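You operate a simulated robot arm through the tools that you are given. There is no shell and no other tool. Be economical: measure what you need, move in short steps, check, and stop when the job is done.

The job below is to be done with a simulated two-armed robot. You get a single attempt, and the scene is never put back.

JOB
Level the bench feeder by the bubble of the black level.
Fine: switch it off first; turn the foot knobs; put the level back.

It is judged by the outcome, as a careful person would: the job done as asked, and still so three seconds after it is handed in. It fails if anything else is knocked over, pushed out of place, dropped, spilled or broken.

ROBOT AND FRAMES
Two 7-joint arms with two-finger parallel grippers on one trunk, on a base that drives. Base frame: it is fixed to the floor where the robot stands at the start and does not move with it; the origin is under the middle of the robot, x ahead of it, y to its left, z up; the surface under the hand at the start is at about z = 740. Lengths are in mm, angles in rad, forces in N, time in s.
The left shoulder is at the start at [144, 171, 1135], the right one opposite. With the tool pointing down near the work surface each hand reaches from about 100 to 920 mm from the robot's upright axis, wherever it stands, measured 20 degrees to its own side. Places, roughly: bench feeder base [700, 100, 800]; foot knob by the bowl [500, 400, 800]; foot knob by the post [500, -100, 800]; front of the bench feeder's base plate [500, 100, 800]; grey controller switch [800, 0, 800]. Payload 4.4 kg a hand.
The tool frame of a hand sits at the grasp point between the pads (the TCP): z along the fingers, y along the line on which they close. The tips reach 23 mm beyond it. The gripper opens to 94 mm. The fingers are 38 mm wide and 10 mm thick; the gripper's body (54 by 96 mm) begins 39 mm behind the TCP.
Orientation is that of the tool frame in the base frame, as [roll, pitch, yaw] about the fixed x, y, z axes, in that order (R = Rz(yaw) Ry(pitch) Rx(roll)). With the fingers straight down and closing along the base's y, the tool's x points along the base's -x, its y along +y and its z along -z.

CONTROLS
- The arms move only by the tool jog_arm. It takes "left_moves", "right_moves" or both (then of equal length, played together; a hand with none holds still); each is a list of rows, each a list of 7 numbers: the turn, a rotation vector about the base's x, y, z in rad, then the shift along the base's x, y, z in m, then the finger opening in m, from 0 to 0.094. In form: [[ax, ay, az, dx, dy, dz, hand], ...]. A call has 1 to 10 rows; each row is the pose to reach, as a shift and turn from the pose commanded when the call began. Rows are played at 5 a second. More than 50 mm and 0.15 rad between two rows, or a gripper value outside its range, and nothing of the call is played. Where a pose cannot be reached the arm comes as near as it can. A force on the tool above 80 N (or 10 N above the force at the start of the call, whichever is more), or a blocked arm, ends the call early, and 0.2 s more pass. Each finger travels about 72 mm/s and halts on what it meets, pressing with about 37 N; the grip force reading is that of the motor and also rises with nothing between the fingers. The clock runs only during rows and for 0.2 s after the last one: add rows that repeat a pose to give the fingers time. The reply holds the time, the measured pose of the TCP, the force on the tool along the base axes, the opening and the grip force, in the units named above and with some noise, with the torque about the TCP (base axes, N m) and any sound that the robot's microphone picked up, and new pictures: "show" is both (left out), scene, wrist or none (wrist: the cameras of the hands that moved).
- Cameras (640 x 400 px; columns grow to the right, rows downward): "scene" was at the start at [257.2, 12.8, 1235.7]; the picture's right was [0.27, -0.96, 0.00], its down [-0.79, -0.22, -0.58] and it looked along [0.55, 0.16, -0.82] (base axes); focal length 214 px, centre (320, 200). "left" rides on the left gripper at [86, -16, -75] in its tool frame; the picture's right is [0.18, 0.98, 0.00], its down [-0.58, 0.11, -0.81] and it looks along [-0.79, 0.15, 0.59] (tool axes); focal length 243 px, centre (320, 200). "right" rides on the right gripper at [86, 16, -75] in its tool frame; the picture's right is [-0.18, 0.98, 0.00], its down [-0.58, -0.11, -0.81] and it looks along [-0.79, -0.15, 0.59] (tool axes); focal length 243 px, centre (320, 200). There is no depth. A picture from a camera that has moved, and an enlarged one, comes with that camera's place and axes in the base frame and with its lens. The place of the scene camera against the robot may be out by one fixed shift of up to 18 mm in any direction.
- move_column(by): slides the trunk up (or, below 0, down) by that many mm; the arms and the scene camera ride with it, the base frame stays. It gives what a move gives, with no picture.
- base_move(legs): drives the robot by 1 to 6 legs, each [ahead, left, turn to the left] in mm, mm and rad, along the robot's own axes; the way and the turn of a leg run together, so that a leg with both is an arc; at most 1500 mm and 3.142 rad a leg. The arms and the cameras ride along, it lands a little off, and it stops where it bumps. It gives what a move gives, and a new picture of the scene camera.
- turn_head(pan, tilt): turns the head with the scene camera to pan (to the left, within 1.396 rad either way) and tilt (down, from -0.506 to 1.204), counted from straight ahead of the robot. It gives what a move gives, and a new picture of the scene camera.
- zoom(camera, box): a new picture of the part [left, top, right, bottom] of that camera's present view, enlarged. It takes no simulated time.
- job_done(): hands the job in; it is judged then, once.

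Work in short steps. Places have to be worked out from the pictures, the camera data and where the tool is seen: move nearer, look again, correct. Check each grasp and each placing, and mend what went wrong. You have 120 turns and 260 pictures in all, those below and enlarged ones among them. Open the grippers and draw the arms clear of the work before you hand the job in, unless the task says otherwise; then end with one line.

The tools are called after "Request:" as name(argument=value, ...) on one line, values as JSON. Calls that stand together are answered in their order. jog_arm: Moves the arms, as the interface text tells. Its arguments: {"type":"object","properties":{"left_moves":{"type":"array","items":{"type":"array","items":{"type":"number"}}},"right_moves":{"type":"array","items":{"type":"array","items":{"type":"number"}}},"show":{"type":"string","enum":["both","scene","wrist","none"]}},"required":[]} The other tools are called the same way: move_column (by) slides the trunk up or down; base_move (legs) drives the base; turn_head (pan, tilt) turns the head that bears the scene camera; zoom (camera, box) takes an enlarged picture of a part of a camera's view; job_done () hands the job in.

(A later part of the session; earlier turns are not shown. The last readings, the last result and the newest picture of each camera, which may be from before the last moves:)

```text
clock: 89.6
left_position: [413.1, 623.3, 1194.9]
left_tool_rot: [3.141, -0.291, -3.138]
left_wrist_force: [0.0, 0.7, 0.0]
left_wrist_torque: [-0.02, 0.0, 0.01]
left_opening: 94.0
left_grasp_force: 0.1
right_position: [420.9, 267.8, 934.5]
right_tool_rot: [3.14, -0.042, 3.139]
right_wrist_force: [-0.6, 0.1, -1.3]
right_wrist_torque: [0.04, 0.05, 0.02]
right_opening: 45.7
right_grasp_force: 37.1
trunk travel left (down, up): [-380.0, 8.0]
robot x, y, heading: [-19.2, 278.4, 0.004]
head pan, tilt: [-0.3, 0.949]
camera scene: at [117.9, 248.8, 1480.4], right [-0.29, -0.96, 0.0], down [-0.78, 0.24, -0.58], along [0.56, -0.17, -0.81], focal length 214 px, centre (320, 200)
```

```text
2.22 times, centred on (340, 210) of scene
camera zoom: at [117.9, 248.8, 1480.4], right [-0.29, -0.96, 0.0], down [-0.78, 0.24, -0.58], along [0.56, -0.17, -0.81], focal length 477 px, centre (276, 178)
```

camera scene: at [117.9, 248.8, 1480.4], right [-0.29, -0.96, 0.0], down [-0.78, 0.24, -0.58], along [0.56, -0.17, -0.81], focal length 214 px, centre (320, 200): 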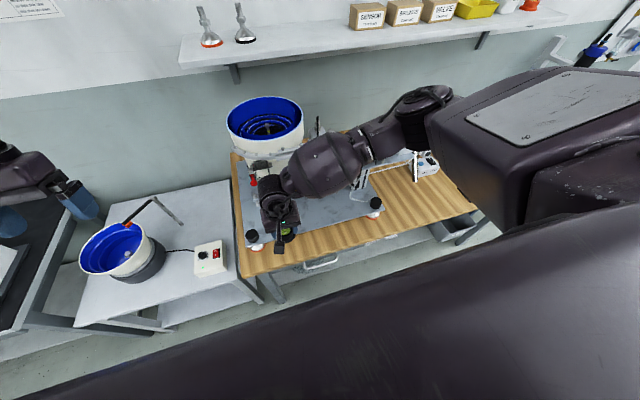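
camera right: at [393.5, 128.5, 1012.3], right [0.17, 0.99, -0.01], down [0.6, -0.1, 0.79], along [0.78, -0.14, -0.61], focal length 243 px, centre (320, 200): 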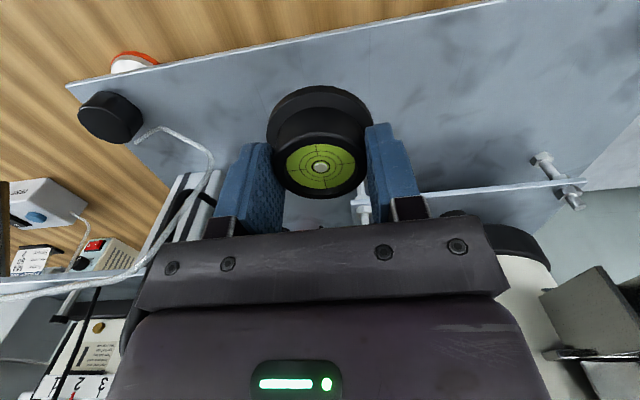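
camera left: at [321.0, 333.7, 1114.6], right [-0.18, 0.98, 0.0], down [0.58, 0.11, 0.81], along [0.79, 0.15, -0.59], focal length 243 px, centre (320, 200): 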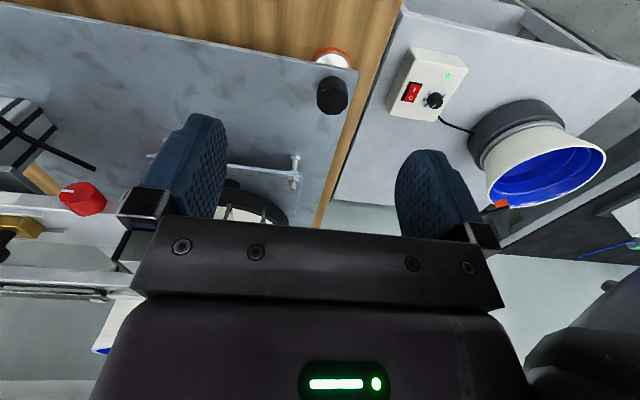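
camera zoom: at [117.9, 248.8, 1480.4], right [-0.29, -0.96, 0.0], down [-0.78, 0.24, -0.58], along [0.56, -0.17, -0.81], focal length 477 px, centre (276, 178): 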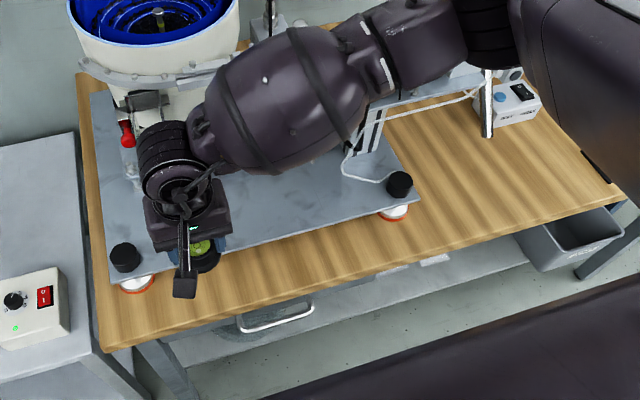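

The right elbow is folded forward over the feeder; standing further back will straighten it. I drive back 200 mm and reach the hand forward again.

Request:
base_move(legs=[[-200, 0, 0]])

Request:
jog_arm(right_moves=[[0, -0.01, 0, 0.045, 0, 0.0, 0.03], [0, -0.02, 0, 0.09, 0, 0, 0.03], [0, -0.03, 0, 0.135, 0, 0, 0.03], [0, -0.04, 0, 0.18, 0, 0, 0.03], [0, -0.042, 0, 0.22, 0, 0, 0.03]], show="scene")

Request:
zoom(camera="scene", box=[200, 80, 480, 280])

```text
clock: 91.2
left_position: [211.9, 621.7, 1195.6]
left_tool_rot: [-3.141, -0.29, 3.141]
left_wrist_force: [-0.3, 0.8, 1.5]
left_wrist_torque: [0.02, -0.01, -0.01]
left_opening: 93.9
left_grasp_force: 0.0
right_position: [219.0, 266.0, 934.4]
right_tool_rot: [3.14, -0.04, 3.131]
right_wrist_force: [-0.2, 0.6, -0.8]
right_wrist_torque: [0.01, -0.01, 0.0]
right_opening: 46.1
right_grasp_force: 36.7
trunk travel left (down, up): [-380.0, 8.0]
robot x, y, heading: [-222.3, 280.3, -0.007]
head pan, tilt: [-0.3, 0.949]
camera scene: at [-84.6, 248.0, 1480.5], right [-0.3, -0.95, 0.0], down [-0.78, 0.24, -0.58], along [0.56, -0.17, -0.81], focal length 214 px, centre (320, 200)
```

scene: 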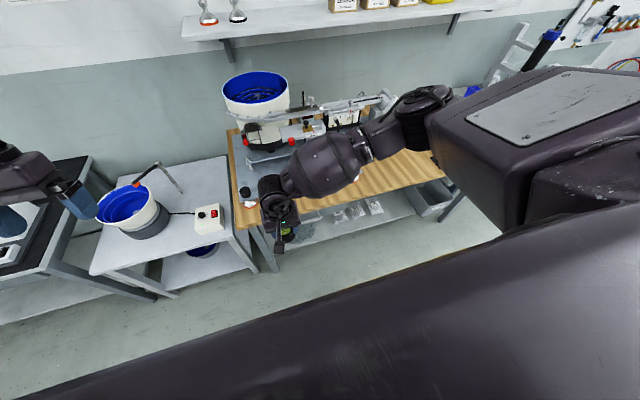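

```text
clock: 92.4
left_position: [213.2, 623.5, 1194.6]
left_tool_rot: [-3.138, -0.292, 3.14]
left_wrist_force: [-0.4, -0.1, -0.5]
left_wrist_torque: [-0.01, 0.0, 0.03]
left_opening: 94.0
left_grasp_force: 0.0
right_position: [439.7, 268.6, 932.5]
right_tool_rot: [-3.141, 0.0, 3.131]
right_wrist_force: [-0.1, 0.9, -1.6]
right_wrist_torque: [0.01, -0.03, 0.04]
right_opening: 45.7
right_grasp_force: 37.4
trunk travel left (down, up): [-380.0, 8.0]
robot x, y, heading: [-221.1, 278.3, 0.001]
head pan, tilt: [-0.3, 0.949]
camera scene: at [-83.1, 249.2, 1480.3], right [-0.3, -0.95, 0.0], down [-0.78, 0.24, -0.58], along [0.56, -0.18, -0.81], focal length 214 px, centre (320, 200)
```

scene: 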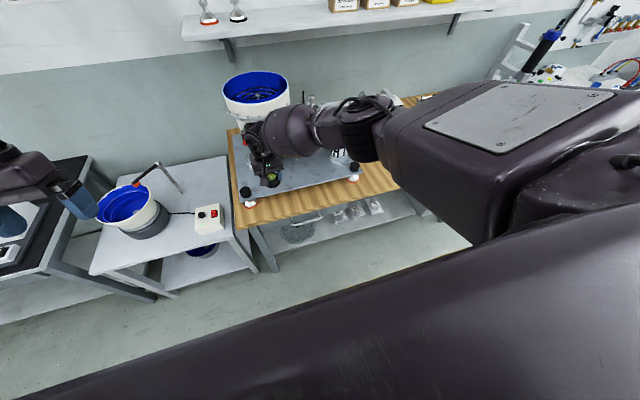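

```text
2.00 times, centred on (340, 180) of scene
camera zoom: at [-83.1, 249.2, 1480.3], right [-0.3, -0.95, 0.0], down [-0.78, 0.24, -0.58], along [0.56, -0.18, -0.81], focal length 429 px, centre (280, 240)
```

zoom: 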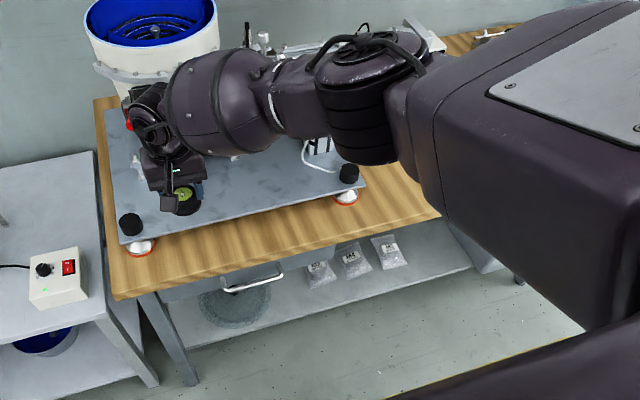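

Still crossing from the right. I move the base left 190 mm so the right shoulder is directly behind the work, shifting the hand right in turn.

Request:
base_move(legs=[[0, 190, 0]])

Request:
jog_arm(right_moves=[[0, 0, 0, -0.01, -0.045, 0.0, 0.03], [0, 0, 0, -0.01, -0.09, 0, 0.03], [0, 0, 0, -0.01, -0.135, 0, 0.03], [0, 0, 0, 0, -0.175, 0, 0.03], [0, 0, 0, 0, -0.195, 0, 0.03]], show="scene")

Request:
zoom(camera="scene", box=[260, 80, 500, 280])

```text
clock: 94.7
left_position: [213.8, 814.4, 1196.7]
left_tool_rot: [-3.141, -0.29, 3.138]
left_wrist_force: [0.2, 0.4, -0.3]
left_wrist_torque: [0.01, -0.02, -0.02]
left_opening: 94.0
left_grasp_force: 0.1
right_position: [441.0, 460.0, 932.6]
right_tool_rot: [3.14, -0.001, 3.133]
right_wrist_force: [0.5, -1.3, -1.2]
right_wrist_torque: [0.01, -0.01, 0.06]
right_opening: 45.9
right_grasp_force: 36.8
trunk travel left (down, up): [-380.0, 8.0]
robot x, y, heading: [-218.6, 465.9, -0.004]
head pan, tilt: [-0.3, 0.949]
camera scene: at [-82.9, 440.0, 1480.4], right [-0.3, -0.95, 0.0], down [-0.78, 0.24, -0.58], along [0.56, -0.17, -0.81], focal length 214 px, centre (320, 200)
```

scene: 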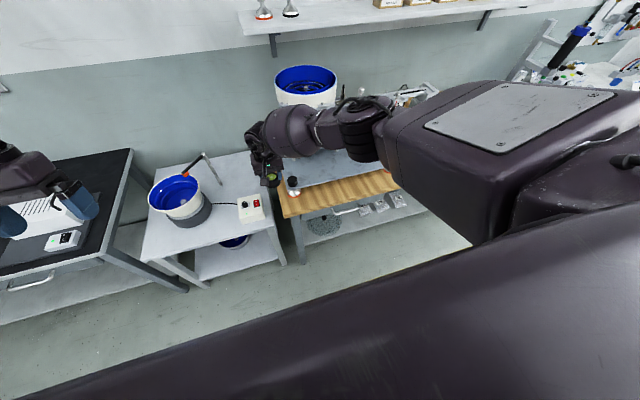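

```text
clock: 95.9
left_position: [213.3, 813.4, 1195.9]
left_tool_rot: [-3.141, -0.289, -3.142]
left_wrist_force: [0.0, -0.1, -0.3]
left_wrist_torque: [0.01, 0.0, 0.0]
left_opening: 94.3
left_grasp_force: 0.1
right_position: [441.0, 262.6, 931.8]
right_tool_rot: [3.14, 0.001, 3.132]
right_wrist_force: [0.3, -0.4, -0.6]
right_wrist_torque: [-0.01, -0.03, 0.0]
right_opening: 45.9
right_grasp_force: 36.9
trunk travel left (down, up): [-380.0, 8.0]
robot x, y, heading: [-217.8, 469.4, -0.003]
head pan, tilt: [-0.3, 0.949]
camera scene: at [-83.3, 439.2, 1480.4], right [-0.3, -0.95, 0.0], down [-0.78, 0.24, -0.58], along [0.56, -0.17, -0.81], focal length 214 px, centre (320, 200)
```

scene: 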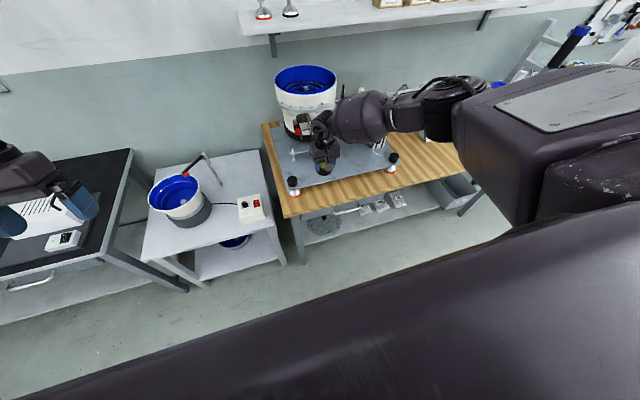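

```text
2.00 times, centred on (380, 180) of scene
camera zoom: at [-83.3, 439.2, 1480.4], right [-0.3, -0.95, 0.0], down [-0.78, 0.24, -0.58], along [0.56, -0.17, -0.81], focal length 429 px, centre (200, 240)
```

zoom: 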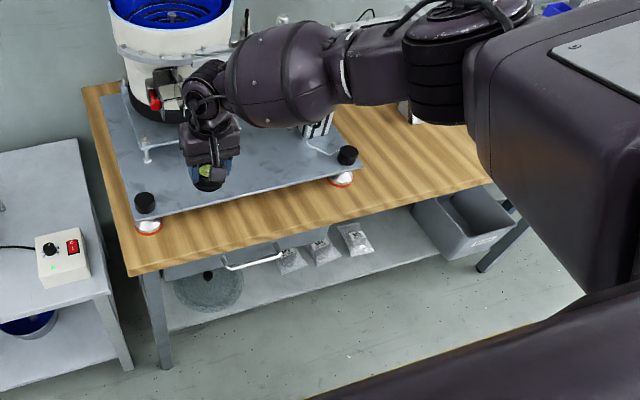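

The right forearm comes in from the right, which suits the bench strip but not the plate spot beside the bed. I'll set the level on the bench strip in front of the plate (425, 262) and take it over with the left hand.

Request:
jog_arm(right_moves=[[0, 0, 0, -0.01, 0.0, -0.045, 0.03], [0, 0, 0, -0.016, 0, -0.09, 0.03], [0, 0, 0, -0.016, 0, -0.13, 0.03], [0, 0, 0, -0.016, 0, -0.153, 0.03]], show="both")

Request:
zoom(camera="scene", box=[270, 80, 470, 230])

```text
clock: 96.9
left_position: [213.5, 812.7, 1195.9]
left_tool_rot: [3.14, -0.289, 3.139]
left_wrist_force: [-1.0, 0.2, 1.0]
left_wrist_torque: [0.01, 0.03, 0.01]
left_opening: 94.1
left_grasp_force: 0.1
right_position: [421.8, 265.0, 780.7]
right_tool_rot: [3.141, 0.002, 3.132]
right_wrist_force: [-0.6, -0.2, -1.1]
right_wrist_torque: [-0.01, -0.01, 0.01]
right_opening: 45.7
right_grasp_force: 36.7
right hand out of reach, approached as far as the arm can: row 4
trunk travel left (down, up): [-380.0, 8.0]
robot x, y, heading: [-223.2, 465.8, -0.007]
head pan, tilt: [-0.3, 0.949]
camera scene: at [-83.4, 440.1, 1480.4], right [-0.3, -0.95, 0.0], down [-0.78, 0.24, -0.58], along [0.56, -0.17, -0.81], focal length 214 px, centre (320, 200)
camera right: at [333.5, 281.0, 855.9], right [0.19, 0.98, 0.0], down [0.58, -0.11, 0.81], along [0.79, -0.15, -0.59], focal length 243 px, centre (320, 200)
```

scene: 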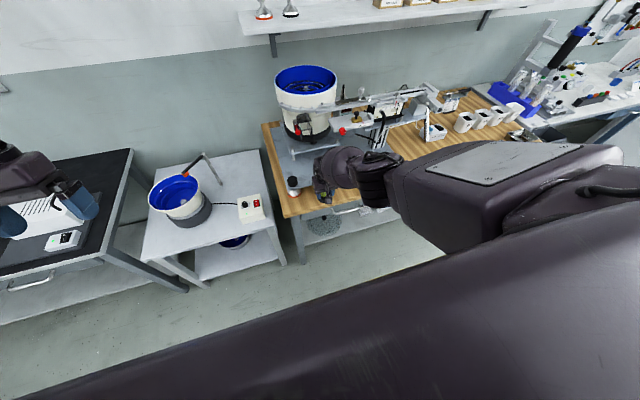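
right: 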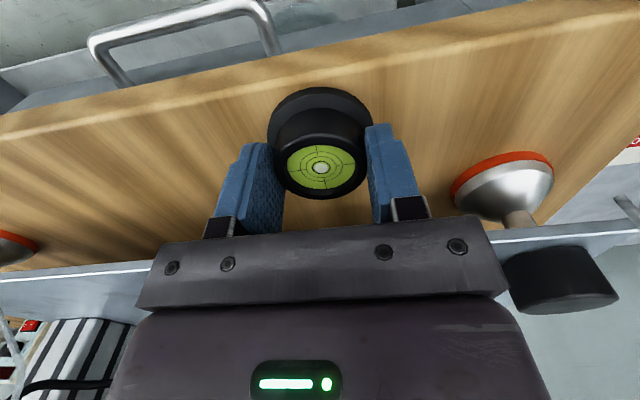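

```text
2.67 times, centred on (370, 155) of scene
camera zoom: at [-83.4, 440.1, 1480.4], right [-0.3, -0.95, 0.0], down [-0.78, 0.24, -0.58], along [0.56, -0.17, -0.81], focal length 572 px, centre (187, 320)
```

zoom: 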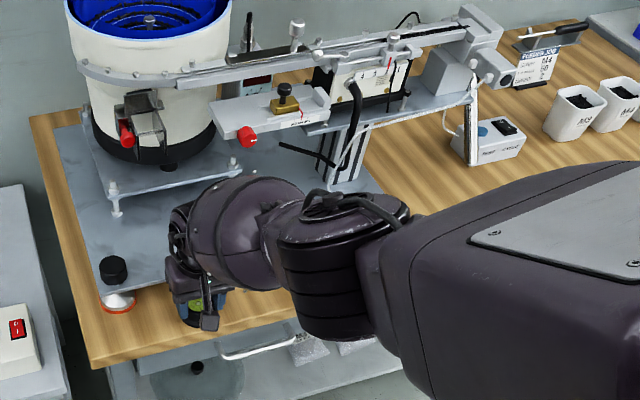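

Request:
jog_arm(right_moves=[[0, 0, 0, 0.012, -0.002, 0.004, 0.03]], show="none")

Request:
move_column(by=-6)

```text
clock: 97.3
left_position: [212.1, 814.8, 1195.3]
left_tool_rot: [-3.141, -0.289, 3.14]
left_wrist_force: [-0.8, -0.9, -0.1]
left_wrist_torque: [0.0, 0.01, -0.02]
left_opening: 93.9
left_grasp_force: 0.0
right_position: [422.3, 265.0, 780.9]
right_tool_rot: [3.141, 0.001, 3.134]
right_wrist_force: [-0.8, 0.2, 0.3]
right_wrist_torque: [0.02, 0.02, 0.0]
right_opening: 45.9
right_grasp_force: 37.0
right hand out of reach, approached as far as the arm can: row 1
trunk travel left (down, up): [-380.0, 8.0]
robot x, y, heading: [-220.7, 472.5, -0.003]
head pan, tilt: [-0.3, 0.949]
```

```text
clock: 97.9
left_position: [212.5, 813.6, 1191.1]
left_tool_rot: [3.141, -0.29, 3.14]
left_wrist_force: [1.3, 1.0, 0.6]
left_wrist_torque: [0.0, -0.01, -0.01]
left_opening: 93.9
left_grasp_force: 0.1
right_position: [421.2, 263.6, 776.0]
right_tool_rot: [3.141, 0.002, 3.134]
right_wrist_force: [-1.3, -1.8, 10.7]
right_wrist_torque: [-0.04, 0.33, 0.06]
right_opening: 46.0
right_grasp_force: 36.5
trunk travel left (down, up): [-374.0, 14.0]
robot x, y, heading: [-219.7, 470.4, -0.005]
head pan, tilt: [-0.3, 0.949]
```

It rests on the bench (10 N up). Release and rise.

Request:
jog_arm(right_moves=[[0, 0, 0, 0, 0, 0, 0.06], [0, 0, 0, 0, 0, 0, 0.08], [0, 0, 0, 0, 0, 0.04, 0.08], [0, 0, 0, 0, 0, 0.08, 0.08], [0, 0, 0, -0.03, 0, 0.12, 0.08], [0, 0, 0, -0.06, -0.02, 0.16, 0.08]], show="wrist")

```text
refused: row 6 steps farther than a row can; nothing moved
```

Request:
jog_arm(right_moves=[[0, 0, 0, 0, 0, 0, 0.06], [0, 0, 0, 0, 0, 0, 0.08], [0, 0, 0, 0, 0, 0.04, 0.08], [0, 0, 0, 0, 0, 0.08, 0.08], [0, 0, 0, -0.02, 0, 0.12, 0.08], [0, 0, 0, -0.04, -0.02, 0.16, 0.08]], show="wrist")

```text
clock: 99.3
left_position: [213.9, 813.2, 1190.6]
left_tool_rot: [3.14, -0.291, 3.14]
left_wrist_force: [-0.4, -0.4, -0.9]
left_wrist_torque: [0.02, 0.02, 0.01]
left_opening: 94.0
left_grasp_force: 0.0
right_position: [379.3, 244.9, 937.3]
right_tool_rot: [3.142, 0.002, 3.131]
right_wrist_force: [-0.6, -1.0, 0.2]
right_wrist_torque: [-0.02, -0.02, 0.02]
right_opening: 80.1
right_grasp_force: 0.1
trunk travel left (down, up): [-374.0, 14.0]
robot x, y, heading: [-220.2, 469.3, -0.004]
head pan, tilt: [-0.3, 0.949]
camera right: at [290.2, 260.7, 1012.2], right [0.19, 0.98, 0.0], down [0.58, -0.11, 0.81], along [0.79, -0.16, -0.59], focal length 243 px, centre (320, 200)
```

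right: 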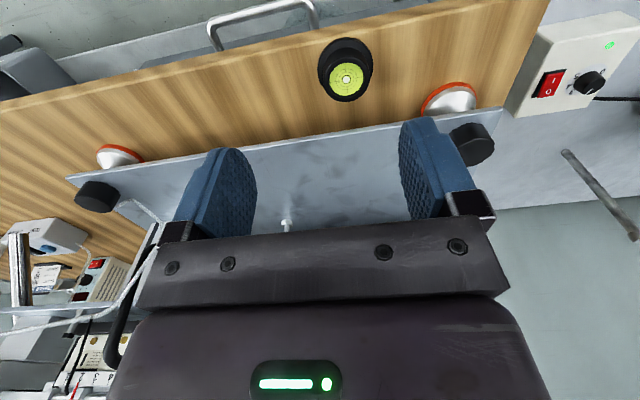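

The level stands well at (421, 264). I retract and raise the right hand, then drive to the middle with trunk lowered, for the left hand to take over.

Request:
jog_arm(right_moves=[[0, 0, 0, -0.03, 0, 0.03, 0.08], [0, 0, 0, -0.06, 0, 0.06, 0.08], [0, 0, 0, -0.09, 0, 0.09, 0.08], [0, 0, 0, -0.12, 0, 0.12, 0.08], [0, 0, 0, -0.15, 0, 0.15, 0.08], [0, 0, 0, -0.18, -0.0, 0.18, 0.08]], show="none")

Request:
base_move(legs=[[0, -370, 0], [170, 0, 0]])

Request:
move_column(by=-150)

Request:
turn_head(pan=0.2, tilt=0.95)

```text
clock: 100.7
left_position: [212.8, 812.6, 1190.8]
left_tool_rot: [3.141, -0.291, 3.139]
left_wrist_force: [-0.2, -0.6, 0.1]
left_wrist_torque: [-0.01, 0.02, -0.01]
left_opening: 94.1
left_grasp_force: 0.1
right_position: [200.8, 240.1, 1115.8]
right_tool_rot: [-3.14, 0.002, 3.134]
right_wrist_force: [-0.1, -0.9, -0.4]
right_wrist_torque: [0.01, -0.03, 0.03]
right_opening: 80.0
right_grasp_force: 0.0
trunk travel left (down, up): [-374.0, 14.0]
robot x, y, heading: [-219.0, 465.0, -0.006]
head pan, tilt: [-0.3, 0.949]
```

```text
clock: 105.6
left_position: [378.2, 442.4, 1189.2]
left_tool_rot: [-3.142, -0.292, -3.139]
left_wrist_force: [0.6, 0.1, -0.7]
left_wrist_torque: [0.01, 0.04, 0.02]
left_opening: 94.0
left_grasp_force: 0.1
right_position: [369.0, -130.4, 1116.4]
right_tool_rot: [-3.14, -0.001, 3.134]
right_wrist_force: [0.4, 0.3, 0.7]
right_wrist_torque: [-0.01, 0.02, -0.01]
right_opening: 80.0
right_grasp_force: 0.2
trunk travel left (down, up): [-374.0, 14.0]
robot x, y, heading: [-53.1, 93.3, 0.001]
head pan, tilt: [-0.3, 0.949]
camera scene: at [82.2, 67.7, 1474.5], right [-0.3, -0.95, 0.0], down [-0.78, 0.24, -0.58], along [0.56, -0.17, -0.81], focal length 214 px, centre (320, 200)
```

scene: 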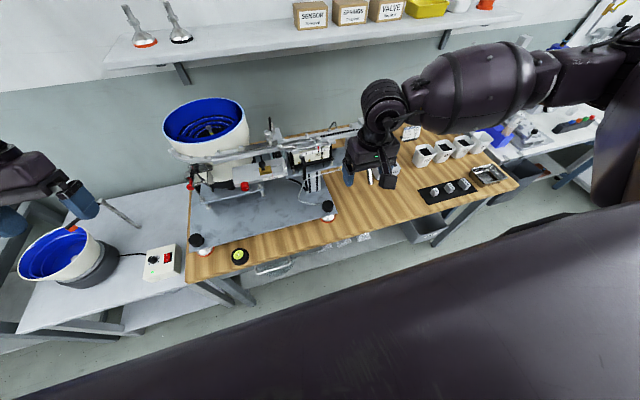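

```text
clock: 107.3
left_position: [375.9, 442.0, 1040.5]
left_tool_rot: [-3.142, -0.286, -3.139]
left_wrist_force: [0.0, 0.5, 0.2]
left_wrist_torque: [0.0, -0.01, -0.03]
left_opening: 94.1
left_grasp_force: 0.1
right_position: [366.5, -131.7, 965.9]
right_tool_rot: [3.141, 0.004, 3.136]
right_wrist_force: [0.0, 0.2, -0.3]
right_wrist_torque: [0.0, -0.02, 0.01]
right_opening: 80.3
right_grasp_force: 0.1
trunk travel left (down, up): [-224.0, 164.0]
robot x, y, heading: [-52.8, 96.4, 0.001]
head pan, tilt: [-0.3, 0.949]
```

```text
clock: 108.2
left_position: [377.5, 442.7, 1039.8]
left_tool_rot: [3.142, -0.29, -3.139]
left_wrist_force: [0.0, 0.3, 0.1]
left_wrist_torque: [-0.01, 0.0, 0.02]
left_opening: 93.9
left_grasp_force: 0.0
right_position: [367.6, -129.6, 965.5]
right_tool_rot: [-3.142, 0.0, 3.136]
right_wrist_force: [0.8, -0.6, -0.5]
right_wrist_torque: [0.0, 0.02, 0.01]
right_opening: 80.0
right_grasp_force: 0.2
trunk travel left (down, up): [-224.0, 164.0]
robot x, y, heading: [-56.7, 93.2, -0.002]
head pan, tilt: [0.201, 0.949]
camera scene: at [135.1, 103.6, 1319.3], right [0.2, -0.98, 0.0], down [-0.8, -0.16, -0.58], along [0.57, 0.12, -0.81], focal length 214 px, centre (320, 200)
```

scene: 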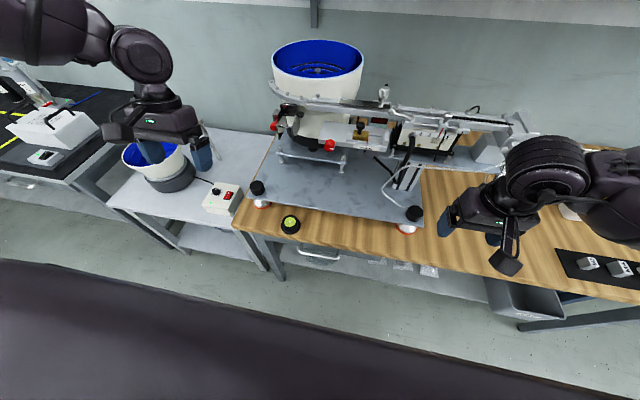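

Clear view. I move the left hand, made vertical, above the level.

Request:
jog_arm(left_moves=[[0, -0.1, 0, 0.01, -0.04, 0, 0.085], [0, -0.2, 0, 0.02, -0.08, 0, 0.085], [0, -0.29, 0, 0.03, -0.12, 0, 0.085], [0, -0.29, 0, 0.04, -0.155, -0.03, 0.085], [0, -0.29, 0, 0.044, -0.178, -0.07, 0.085], [0, -0.29, 0, 0.044, -0.178, -0.115, 0.085], [0, -0.29, 0, 0.044, -0.178, -0.16, 0.085]], show="both")

Request:
zoom(camera="scene", box=[250, 80, 460, 240])

```text
clock: 109.8
left_position: [389.3, 337.8, 955.2]
left_tool_rot: [-3.138, 0.002, -3.141]
left_wrist_force: [-0.6, -0.3, -0.3]
left_wrist_torque: [-0.03, 0.0, 0.0]
left_opening: 84.9
left_grasp_force: 0.1
left hand out of reach, approached as far as the arm can: row 4, 5, 6, 7
right_position: [367.0, -130.7, 964.7]
right_tool_rot: [3.14, -0.001, 3.135]
right_wrist_force: [0.1, -0.9, 0.3]
right_wrist_torque: [0.0, 0.02, 0.02]
right_opening: 80.1
right_grasp_force: 0.1
trunk travel left (down, up): [-224.0, 164.0]
robot x, y, heading: [-53.9, 96.9, -0.002]
head pan, tilt: [0.201, 0.949]
camera scene: at [134.9, 103.7, 1319.3], right [0.2, -0.98, 0.0], down [-0.8, -0.16, -0.58], along [0.57, 0.12, -0.81], focal length 214 px, centre (320, 200)
camera left: at [303.2, 321.0, 1030.0], right [-0.19, 0.98, 0.0], down [0.58, 0.11, 0.81], along [0.79, 0.15, -0.59], focal length 243 px, centre (320, 200)
```

scene: 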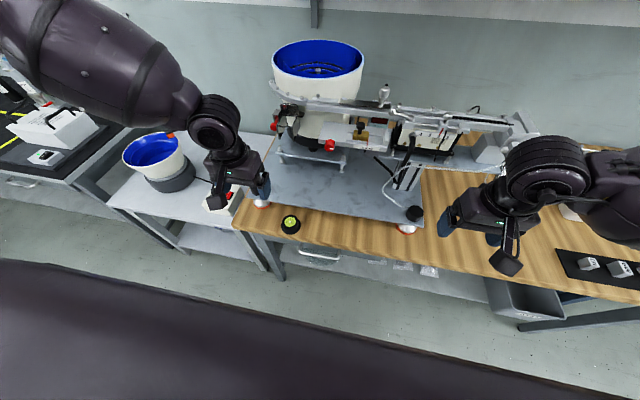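
left: 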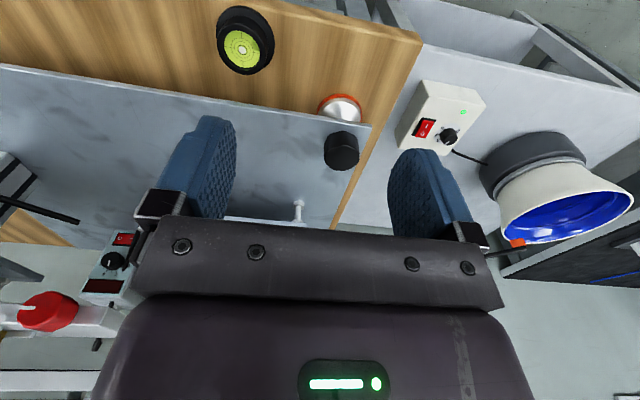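

```text
2.50 times, centred on (355, 160) of scene
camera zoom: at [134.9, 103.7, 1319.3], right [0.2, -0.98, 0.0], down [-0.8, -0.16, -0.58], along [0.57, 0.12, -0.81], focal length 536 px, centre (232, 300)
```

zoom: 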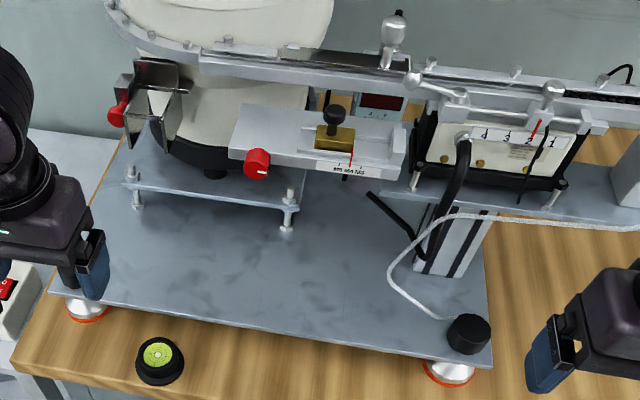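

Left hand is limited close-in; I back the base by 120 mm and reach out.

Request:
base_move(legs=[[-120, 0, 0]])

Request:
jog_arm(left_moves=[[0, 0, 0, 0.045, -0.01, 0, 0.085], [0, 0, 0, 0.09, -0.02, 0, 0.085], [0, 0, 0, 0.13, -0.045, 0, 0.085], [0, 0, 0, 0.152, -0.073, -0.03, 0.085], [0, 0, 0, 0.152, -0.073, -0.07, 0.085]], show="wrist")

Request:
zoom(camera="scene", box=[340, 90, 420, 150])

```text
clock: 111.1
left_position: [270.8, 337.1, 955.9]
left_tool_rot: [-3.139, 0.002, -3.138]
left_wrist_force: [-0.3, 0.7, 1.0]
left_wrist_torque: [-0.02, -0.05, -0.03]
left_opening: 85.0
left_grasp_force: 0.0
right_position: [249.8, -128.6, 965.4]
right_tool_rot: [3.141, 0.002, 3.137]
right_wrist_force: [0.5, 0.4, -0.3]
right_wrist_torque: [0.03, -0.03, 0.02]
right_opening: 79.8
right_grasp_force: 0.0
trunk travel left (down, up): [-224.0, 164.0]
robot x, y, heading: [-174.4, 97.8, -0.003]
head pan, tilt: [0.201, 0.949]
camera scene: at [16.0, 104.0, 1319.4], right [0.2, -0.98, 0.0], down [-0.8, -0.16, -0.58], along [0.57, 0.12, -0.81], focal length 214 px, centre (320, 200)
```

scene: 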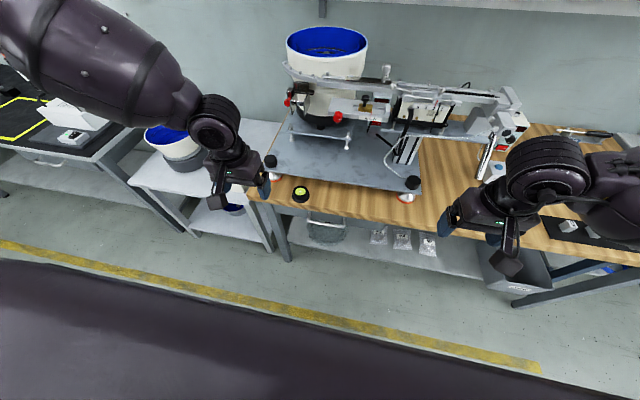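

```text
clock: 112.3
left_position: [347.6, 357.3, 985.7]
left_tool_rot: [-3.137, 0.001, -3.139]
left_wrist_force: [0.3, -0.7, -0.1]
left_wrist_torque: [0.01, 0.01, 0.0]
left_opening: 84.8
left_grasp_force: 0.1
left hand out of reach, approached as far as the arm can: row 1, 2, 3, 4, 5
right_position: [249.6, -129.6, 965.1]
right_tool_rot: [-3.141, -0.001, 3.135]
right_wrist_force: [0.2, 0.0, 0.2]
right_wrist_torque: [-0.01, 0.0, -0.01]
right_opening: 80.3
right_grasp_force: 0.1
trunk travel left (down, up): [-224.0, 164.0]
robot x, y, heading: [-174.6, 95.1, 0.001]
head pan, tilt: [0.201, 0.949]
camera left: at [260.7, 340.9, 1059.8], right [-0.19, 0.98, 0.0], down [0.58, 0.11, 0.81], along [0.79, 0.15, -0.59], focal length 243 px, centre (320, 200)
```

left: 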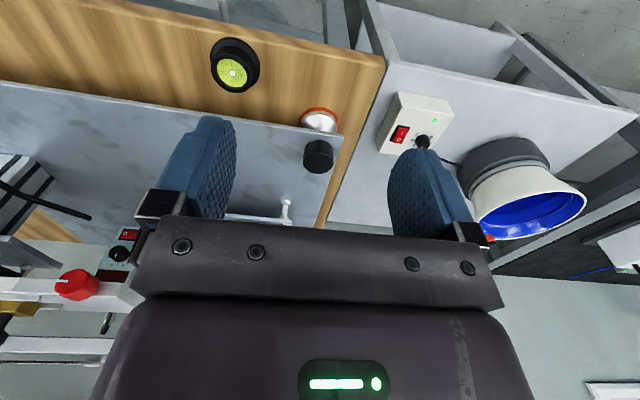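

```text
6.67 times, centred on (380, 120) of scene
camera zoom: at [17.4, 104.3, 1319.2], right [0.2, -0.98, 0.0], down [-0.8, -0.16, -0.58], along [0.57, 0.12, -0.81], focal length 1430 px, centre (-80, 733)
```

zoom: 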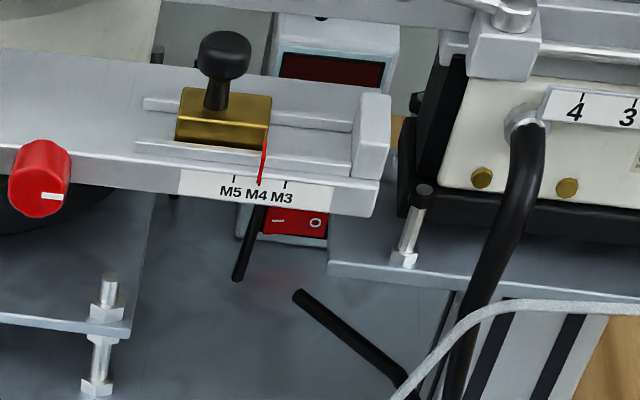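

Slider still at M4, display dark. The left arm seems stuck at a joint limit when vertical; I try moving it inward with its former tilt.

Request:
jog_arm(left_moves=[[0, 0.14, 0, 0.0, -0.02, 0.02, 0.085], [0, 0.28, 0, 0.0, -0.06, 0.04, 0.085], [0, 0.28, 0, 0.0, -0.1, 0.04, 0.085], [0, 0.28, 0, 0.0, -0.14, 0.04, 0.085], [0, 0.28, 0, 0.0, -0.18, 0.04, 0.085]], show="scene")

```text
clock: 113.5
left_position: [289.1, 289.4, 1077.5]
left_tool_rot: [-3.14, -0.279, -3.138]
left_wrist_force: [0.7, -0.1, -0.1]
left_wrist_torque: [-0.02, -0.01, -0.03]
left_opening: 85.0
left_grasp_force: 0.2
left hand out of reach, approached as far as the arm can: row 1, 2, 3, 4, 5
right_position: [250.9, -129.5, 965.3]
right_tool_rot: [-3.141, -0.001, 3.136]
right_wrist_force: [-0.3, -0.7, 0.6]
right_wrist_torque: [0.0, -0.01, -0.02]
right_opening: 80.0
right_grasp_force: 0.0
trunk travel left (down, up): [-224.0, 164.0]
robot x, y, heading: [-175.2, 97.4, 0.001]
head pan, tilt: [0.201, 0.949]
camera scene: at [17.1, 103.9, 1319.3], right [0.2, -0.98, 0.0], down [-0.8, -0.16, -0.58], along [0.57, 0.12, -0.81], focal length 214 px, centre (320, 200)
```

scene: 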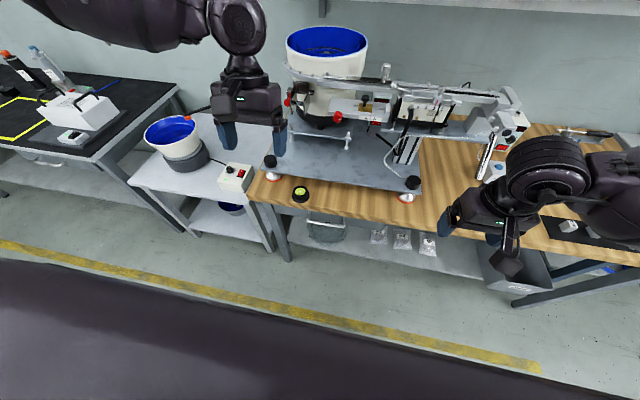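

Request:
jog_arm(left_moves=[[0, -0.14, 0, 0.02, -0.0, 0.0, 0.085], [0, -0.28, 0, 0.04, 0, 0.0, 0.085], [0, -0.28, 0, 0.08, -0.01, -0.02, 0.085], [0, -0.28, 0, 0.12, -0.025, -0.04, 0.085]], show="scene")

```text
clock: 114.5
left_position: [360.0, 311.0, 1065.2]
left_tool_rot: [-3.138, 0.001, -3.138]
left_wrist_force: [0.6, 0.3, 0.4]
left_wrist_torque: [0.0, 0.05, -0.02]
left_opening: 84.9
left_grasp_force: 0.1
left hand out of reach, approached as far as the arm can: row 3, 4
right_position: [251.0, -129.1, 966.0]
right_tool_rot: [3.139, 0.001, 3.137]
right_wrist_force: [-0.4, 0.3, 0.2]
right_wrist_torque: [-0.05, 0.01, 0.02]
right_opening: 80.0
right_grasp_force: 0.2
trunk travel left (down, up): [-224.0, 164.0]
robot x, y, heading: [-172.1, 99.6, 0.005]
head pan, tilt: [0.201, 0.949]
camera scene: at [17.1, 104.0, 1319.3], right [0.2, -0.98, 0.0], down [-0.8, -0.16, -0.58], along [0.57, 0.12, -0.81], focal length 214 px, centre (320, 200)
```

scene: 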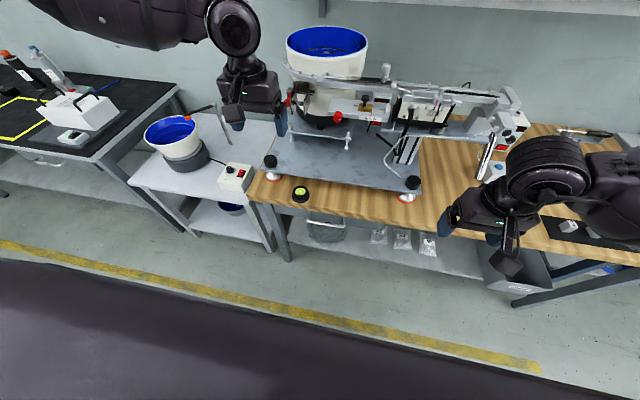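

Request:
jog_arm(left_moves=[[0, 0, 0.14, 0.01, -0.01, -0.01, 0.085], [0, 0, 0.28, 0.02, -0.02, -0.02, 0.085], [0, 0, 0.42, 0.04, -0.03, -0.04, 0.085], [0, 0, 0.5, 0.06, -0.045, -0.07, 0.085]], show="none")

```text
clock: 115.5
left_position: [362.5, 327.7, 1038.0]
left_tool_rot: [-3.139, 0.002, -2.636]
left_wrist_force: [-1.4, -0.5, -0.5]
left_wrist_torque: [0.0, -0.02, 0.0]
left_opening: 85.1
left_grasp_force: 0.3
left hand out of reach, approached as far as the arm can: row 1, 2, 3, 4
right_position: [249.0, -128.9, 965.9]
right_tool_rot: [-3.14, 0.0, 3.136]
right_wrist_force: [-0.2, 0.6, -0.5]
right_wrist_torque: [0.01, -0.02, -0.02]
right_opening: 79.7
right_grasp_force: 0.0
trunk travel left (down, up): [-224.0, 164.0]
robot x, y, heading: [-172.4, 99.8, 0.002]
head pan, tilt: [0.201, 0.949]
```

Request:
jog_arm(left_moves=[[0, 0, -0.14, 0.01, -0.01, 0, 0.085], [0, 0, -0.28, 0.02, -0.02, 0, 0.085], [0, 0, -0.42, 0.02, -0.03, 0, 0.085], [0, 0, -0.56, 0.03, -0.04, 0, 0.085], [0, 0, -0.7, 0.04, -0.05, 0, 0.085], [0, 0, -0.84, 0.05, -0.06, 0, 0.085], [0, 0, -0.98, 0.06, -0.06, 0, 0.085]], show="scene")

```text
clock: 117.1
left_position: [380.7, 325.0, 1069.3]
left_tool_rot: [-3.138, 0.001, 2.662]
left_wrist_force: [0.0, -0.5, -0.5]
left_wrist_torque: [0.0, -0.01, 0.0]
left_opening: 85.1
left_grasp_force: 0.1
left hand out of reach, approached as far as the arm can: row 1, 2, 3, 4, 5, 6, 7
right_position: [251.5, -129.8, 965.6]
right_tool_rot: [3.14, -0.001, 3.134]
right_wrist_force: [-0.3, -0.1, 0.3]
right_wrist_torque: [-0.02, -0.03, 0.0]
right_opening: 79.8
right_grasp_force: 0.0
trunk travel left (down, up): [-224.0, 164.0]
robot x, y, heading: [-173.4, 95.1, 0.001]
head pan, tilt: [0.201, 0.949]
camera scene: at [17.3, 104.1, 1319.2], right [0.2, -0.98, 0.0], down [-0.8, -0.16, -0.58], along [0.57, 0.12, -0.81], focal length 214 px, centre (320, 200)
```

scene: 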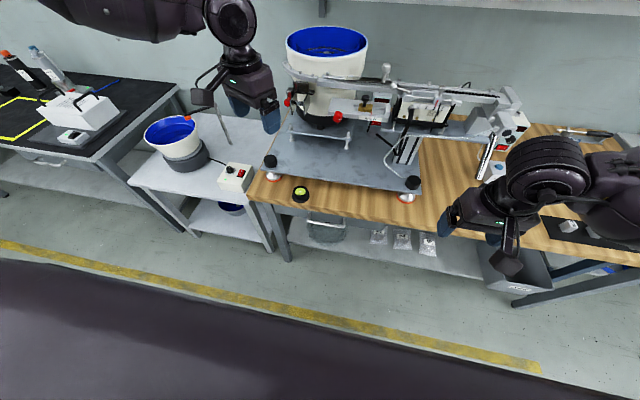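

The left arm stays limited, so I'll use the right arm for all, with the robot turned ~0.45 rad to the right so its forearm comes in from the front. First tuck the left hand back and up.

Request:
jog_arm(left_moves=[[0, 0, 0.1, -0.03, 0.0, 0.03, 0.085], [0, 0, 0.2, -0.06, 0, 0.06, 0.085], [0, 0, 0.3, -0.09, 0, 0.09, 0.085], [0, 0, 0.4, -0.12, 0, 0.12, 0.085], [0, 0, 0.5, -0.15, 0, 0.14, 0.085]], show="none")

Request:
base_move(legs=[[0, 655, 0], [0, 0, -0.45]])

```text
clock: 118.3
left_position: [228.7, 322.8, 1203.1]
left_tool_rot: [-3.14, 0.002, -3.116]
left_wrist_force: [-0.4, 0.3, 0.1]
left_wrist_torque: [-0.01, 0.0, -0.01]
left_opening: 84.9
left_grasp_force: 0.0
right_position: [250.0, -128.9, 967.2]
right_tool_rot: [-3.141, 0.003, 3.137]
right_wrist_force: [0.0, -0.7, -0.3]
right_wrist_torque: [0.01, -0.04, -0.03]
right_opening: 80.0
right_grasp_force: 0.1
trunk travel left (down, up): [-224.0, 164.0]
robot x, y, heading: [-172.7, 94.4, 0.002]
head pan, tilt: [0.201, 0.949]
```

```text
clock: 125.8
left_position: [295.0, 772.2, 1202.4]
left_tool_rot: [-3.141, 0.002, 2.693]
left_wrist_force: [0.5, 0.5, -0.6]
left_wrist_torque: [0.0, 0.0, 0.06]
left_opening: 85.1
left_grasp_force: 0.1
right_position: [106.7, 362.7, 966.2]
right_tool_rot: [-3.141, 0.0, 2.665]
right_wrist_force: [0.9, -0.1, -0.3]
right_wrist_torque: [0.0, 0.0, -0.03]
right_opening: 79.9
right_grasp_force: 0.0
trunk travel left (down, up): [-224.0, 164.0]
robot x, y, heading: [-171.4, 755.2, -0.467]
head pan, tilt: [0.201, 0.949]
camera scene: at [9.6, 679.5, 1319.3], right [-0.27, -0.96, 0.0], down [-0.78, 0.22, -0.58], along [0.56, -0.16, -0.81], focal length 214 px, centre (320, 200)
```

scene: 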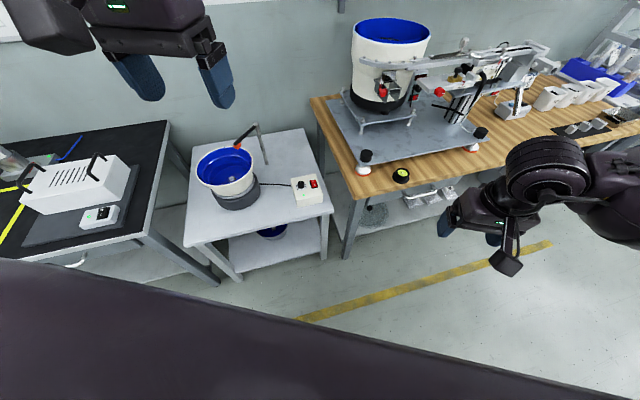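

Request:
base_move(legs=[[103, 52, 0]])

Request:
jog_arm(right_moves=[[0, 0, 0, 0.045, -0.02, 0, 0.08], [0, 0, 0, 0.09, -0.04, 0, 0.08], [0, 0, 0, 0.13, -0.06, 0, 0.08], [0, 0, 0, 0.17, -0.08, 0, 0.08], [0, 0, 0, 0.2, -0.1, -0.02, 0.08], [0, 0, 0, 0.2, -0.1, -0.06, 0.08]], show="both")

```text
clock: 127.0
left_position: [412.4, 774.4, 1202.5]
left_tool_rot: [-3.138, 0.0, 2.693]
left_wrist_force: [0.4, 0.2, -0.8]
left_wrist_torque: [-0.02, -0.01, -0.03]
left_opening: 84.8
left_grasp_force: 0.0
right_position: [222.2, 361.9, 965.7]
right_tool_rot: [-3.141, 0.0, 2.665]
right_wrist_force: [0.3, -0.4, 0.1]
right_wrist_torque: [-0.03, 0.01, 0.0]
right_opening: 80.1
right_grasp_force: 0.0
trunk travel left (down, up): [-224.0, 164.0]
robot x, y, heading: [-49.8, 757.0, -0.472]
head pan, tilt: [0.201, 0.949]
camera scene: at [126.4, 679.9, 1319.1], right [-0.27, -0.96, 0.0], down [-0.78, 0.22, -0.58], along [0.56, -0.16, -0.81], focal length 214 px, centre (320, 200)
```

scene: 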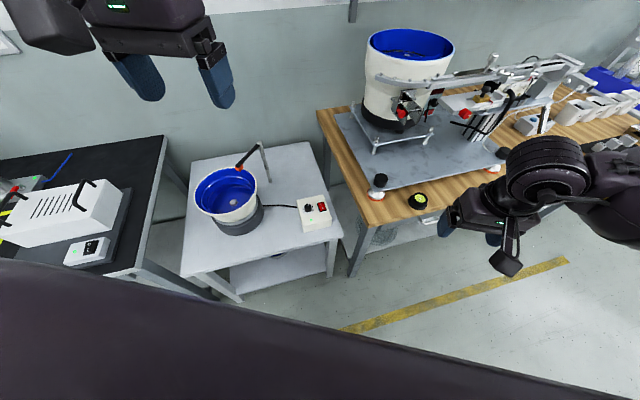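

```text
clock: 128.4
left_position: [411.2, 773.0, 1201.4]
left_tool_rot: [-3.14, 0.0, 2.692]
left_wrist_force: [-0.1, -0.5, 0.2]
left_wrist_torque: [-0.04, -0.02, 0.02]
left_opening: 84.8
left_grasp_force: 0.0
right_position: [422.9, 259.3, 904.2]
right_tool_rot: [-3.139, 0.0, 2.667]
right_wrist_force: [-0.1, 0.5, 0.8]
right_wrist_torque: [0.03, 0.02, -0.03]
right_opening: 80.2
right_grasp_force: 0.0
trunk travel left (down, up): [-224.0, 164.0]
robot x, y, heading: [-48.5, 753.3, -0.472]
head pan, tilt: [0.201, 0.949]
camera scene: at [125.5, 679.3, 1319.1], right [-0.27, -0.96, 0.0], down [-0.78, 0.22, -0.58], along [0.56, -0.16, -0.81], focal length 214 px, centre (320, 200)
camera right: at [351.1, 312.7, 979.3], right [0.61, 0.79, 0.0], down [0.47, -0.36, 0.81], along [0.64, -0.5, -0.59], focal length 243 px, centre (320, 200)
```

scene: 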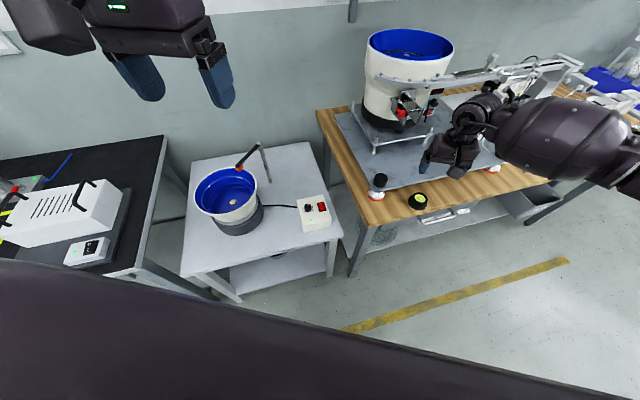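
right: 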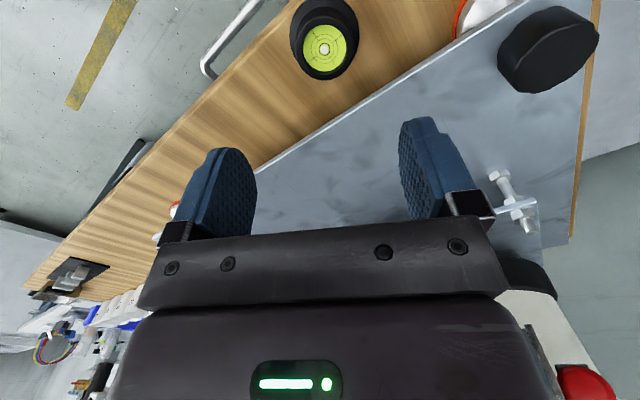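

Level seen at (420.6, 261.6). I narrow the opening to 60 mm (plate edge near) and go down onto it.

Request:
jog_arm(right_moves=[[0, 0, 0, -0.002, 0.002, -0.03, 0.06], [0, 0, 0, -0.002, 0.002, -0.07, 0.06]], show="wrist")

```text
clock: 129.1
left_position: [410.8, 773.7, 1201.4]
left_tool_rot: [-3.139, 0.001, 2.693]
left_wrist_force: [0.6, 0.3, -0.2]
left_wrist_torque: [0.02, 0.01, 0.01]
left_opening: 84.9
left_grasp_force: 0.0
right_position: [418.4, 262.6, 834.0]
right_tool_rot: [3.142, 0.0, 2.665]
right_wrist_force: [-0.7, -0.2, 1.0]
right_wrist_torque: [0.02, 0.04, 0.01]
right_opening: 60.1
right_grasp_force: 0.1
trunk travel left (down, up): [-224.0, 164.0]
robot x, y, heading: [-50.3, 754.7, -0.469]
head pan, tilt: [0.201, 0.949]
camera right: at [347.3, 316.7, 908.5], right [0.61, 0.79, 0.0], down [0.47, -0.36, 0.81], along [0.64, -0.5, -0.59], focal length 243 px, centre (320, 200)
```

right: 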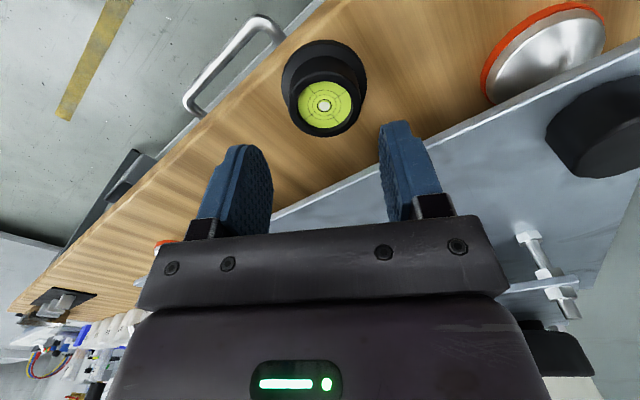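

Request:
jog_arm(right_moves=[[0, 0, 0, 0.002, -0.001, -0.03, 0.06], [0, 0, 0, 0.002, -0.001, -0.057, 0.06], [0, 0, 0, 0.002, -0.001, -0.057, 0.04], [0, 0, 0, 0.002, -0.001, -0.057, 0.03], [0, 0, 0, 0.002, -0.001, -0.057, 0.03]], show="wrist")

```text
clock: 130.2
left_position: [410.9, 773.4, 1203.0]
left_tool_rot: [-3.14, -0.003, 2.693]
left_wrist_force: [-0.4, -0.1, 0.7]
left_wrist_torque: [-0.02, 0.02, 0.0]
left_opening: 85.2
left_grasp_force: 0.1
right_position: [421.4, 264.2, 777.5]
right_tool_rot: [3.141, -0.001, 2.666]
right_wrist_force: [-0.2, 0.3, -0.3]
right_wrist_torque: [0.0, 0.0, 0.03]
right_opening: 46.0
right_grasp_force: 37.2
trunk travel left (down, up): [-224.0, 164.0]
robot x, y, heading: [-51.4, 753.7, -0.473]
head pan, tilt: [0.201, 0.949]
camera right: at [351.2, 317.1, 852.0], right [0.61, 0.79, 0.0], down [0.47, -0.36, 0.81], along [0.64, -0.5, -0.59], focal length 243 px, centre (320, 200)
```

right: 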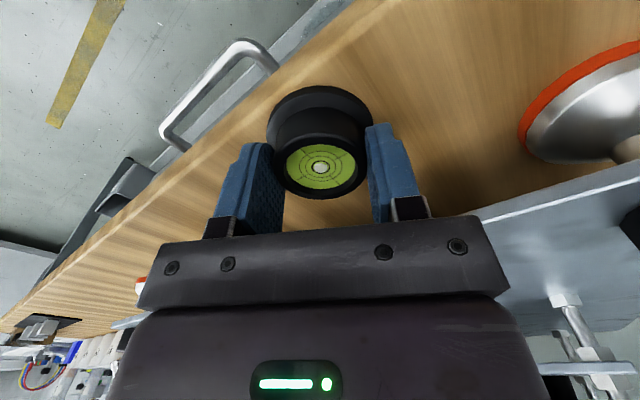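

Gripped. Lift, move over the plate to (508, 262), and lower until contact.

Request:
jog_arm(right_moves=[[0, 0, 0, 0, 0, 0.045, 0.03], [0, 0, 0, 0, 0, 0.09, 0.03], [0, 0, 0, 0.045, 0, 0.1, 0.03], [0, 0, 0, 0.086, 0, 0.1, 0.03], [0, 0, 0, 0.086, 0, 0.075, 0.03]], show="both")

```text
clock: 131.4
left_position: [409.6, 772.1, 1201.7]
left_tool_rot: [-3.141, 0.001, 2.693]
left_wrist_force: [-0.4, -0.9, 0.7]
left_wrist_torque: [-0.01, 0.03, 0.03]
left_opening: 84.9
left_grasp_force: 0.0
right_position: [508.7, 262.9, 853.9]
right_tool_rot: [-3.141, -0.001, 2.663]
right_wrist_force: [-0.3, -0.1, -1.5]
right_wrist_torque: [-0.01, -0.03, -0.01]
right_opening: 45.9
right_grasp_force: 36.8
trunk travel left (down, up): [-224.0, 164.0]
robot x, y, heading: [-53.2, 754.6, -0.473]
head pan, tilt: [0.201, 0.949]
camera scene: at [125.7, 678.9, 1319.0], right [-0.27, -0.96, 0.0], down [-0.78, 0.22, -0.58], along [0.56, -0.16, -0.81], focal length 214 px, centre (320, 200)
camera right: at [437.5, 316.1, 928.5], right [0.62, 0.79, 0.0], down [0.47, -0.36, 0.81], along [0.64, -0.5, -0.59], focal length 243 px, centre (320, 200)
```

scene: 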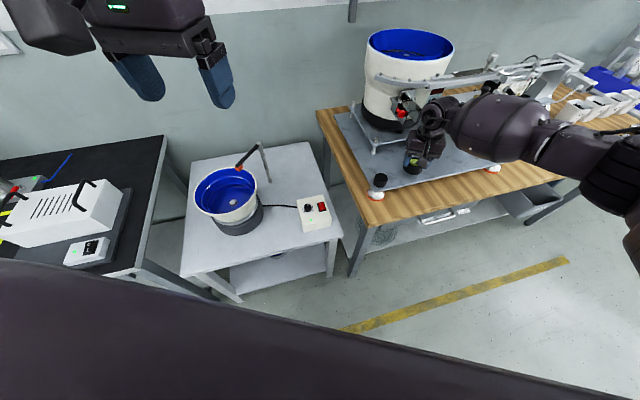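
right: 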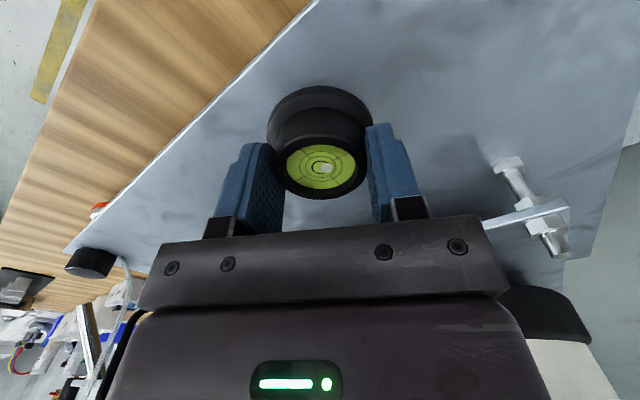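

Request:
jog_arm(right_moves=[[0, 0, 0, 0, 0, -0.008, 0.03], [0, 0, 0, 0, 0, -0.013, 0.03], [0, 0, 0, 0, 0, -0.016, 0.03]], show="none")

```text
clock: 132.2
left_position: [410.5, 774.6, 1203.4]
left_tool_rot: [-3.14, 0.0, 2.692]
left_wrist_force: [0.7, 0.0, 0.0]
left_wrist_torque: [0.01, -0.01, 0.01]
left_opening: 85.1
left_grasp_force: 0.1
right_position: [510.1, 262.2, 836.8]
right_tool_rot: [-3.141, 0.0, 2.664]
right_wrist_force: [-0.2, 0.5, -0.5]
right_wrist_torque: [-0.01, 0.01, -0.01]
right_opening: 46.0
right_grasp_force: 38.0
trunk travel left (down, up): [-224.0, 164.0]
robot x, y, heading: [-51.4, 753.7, -0.471]
head pan, tilt: [0.201, 0.949]
```

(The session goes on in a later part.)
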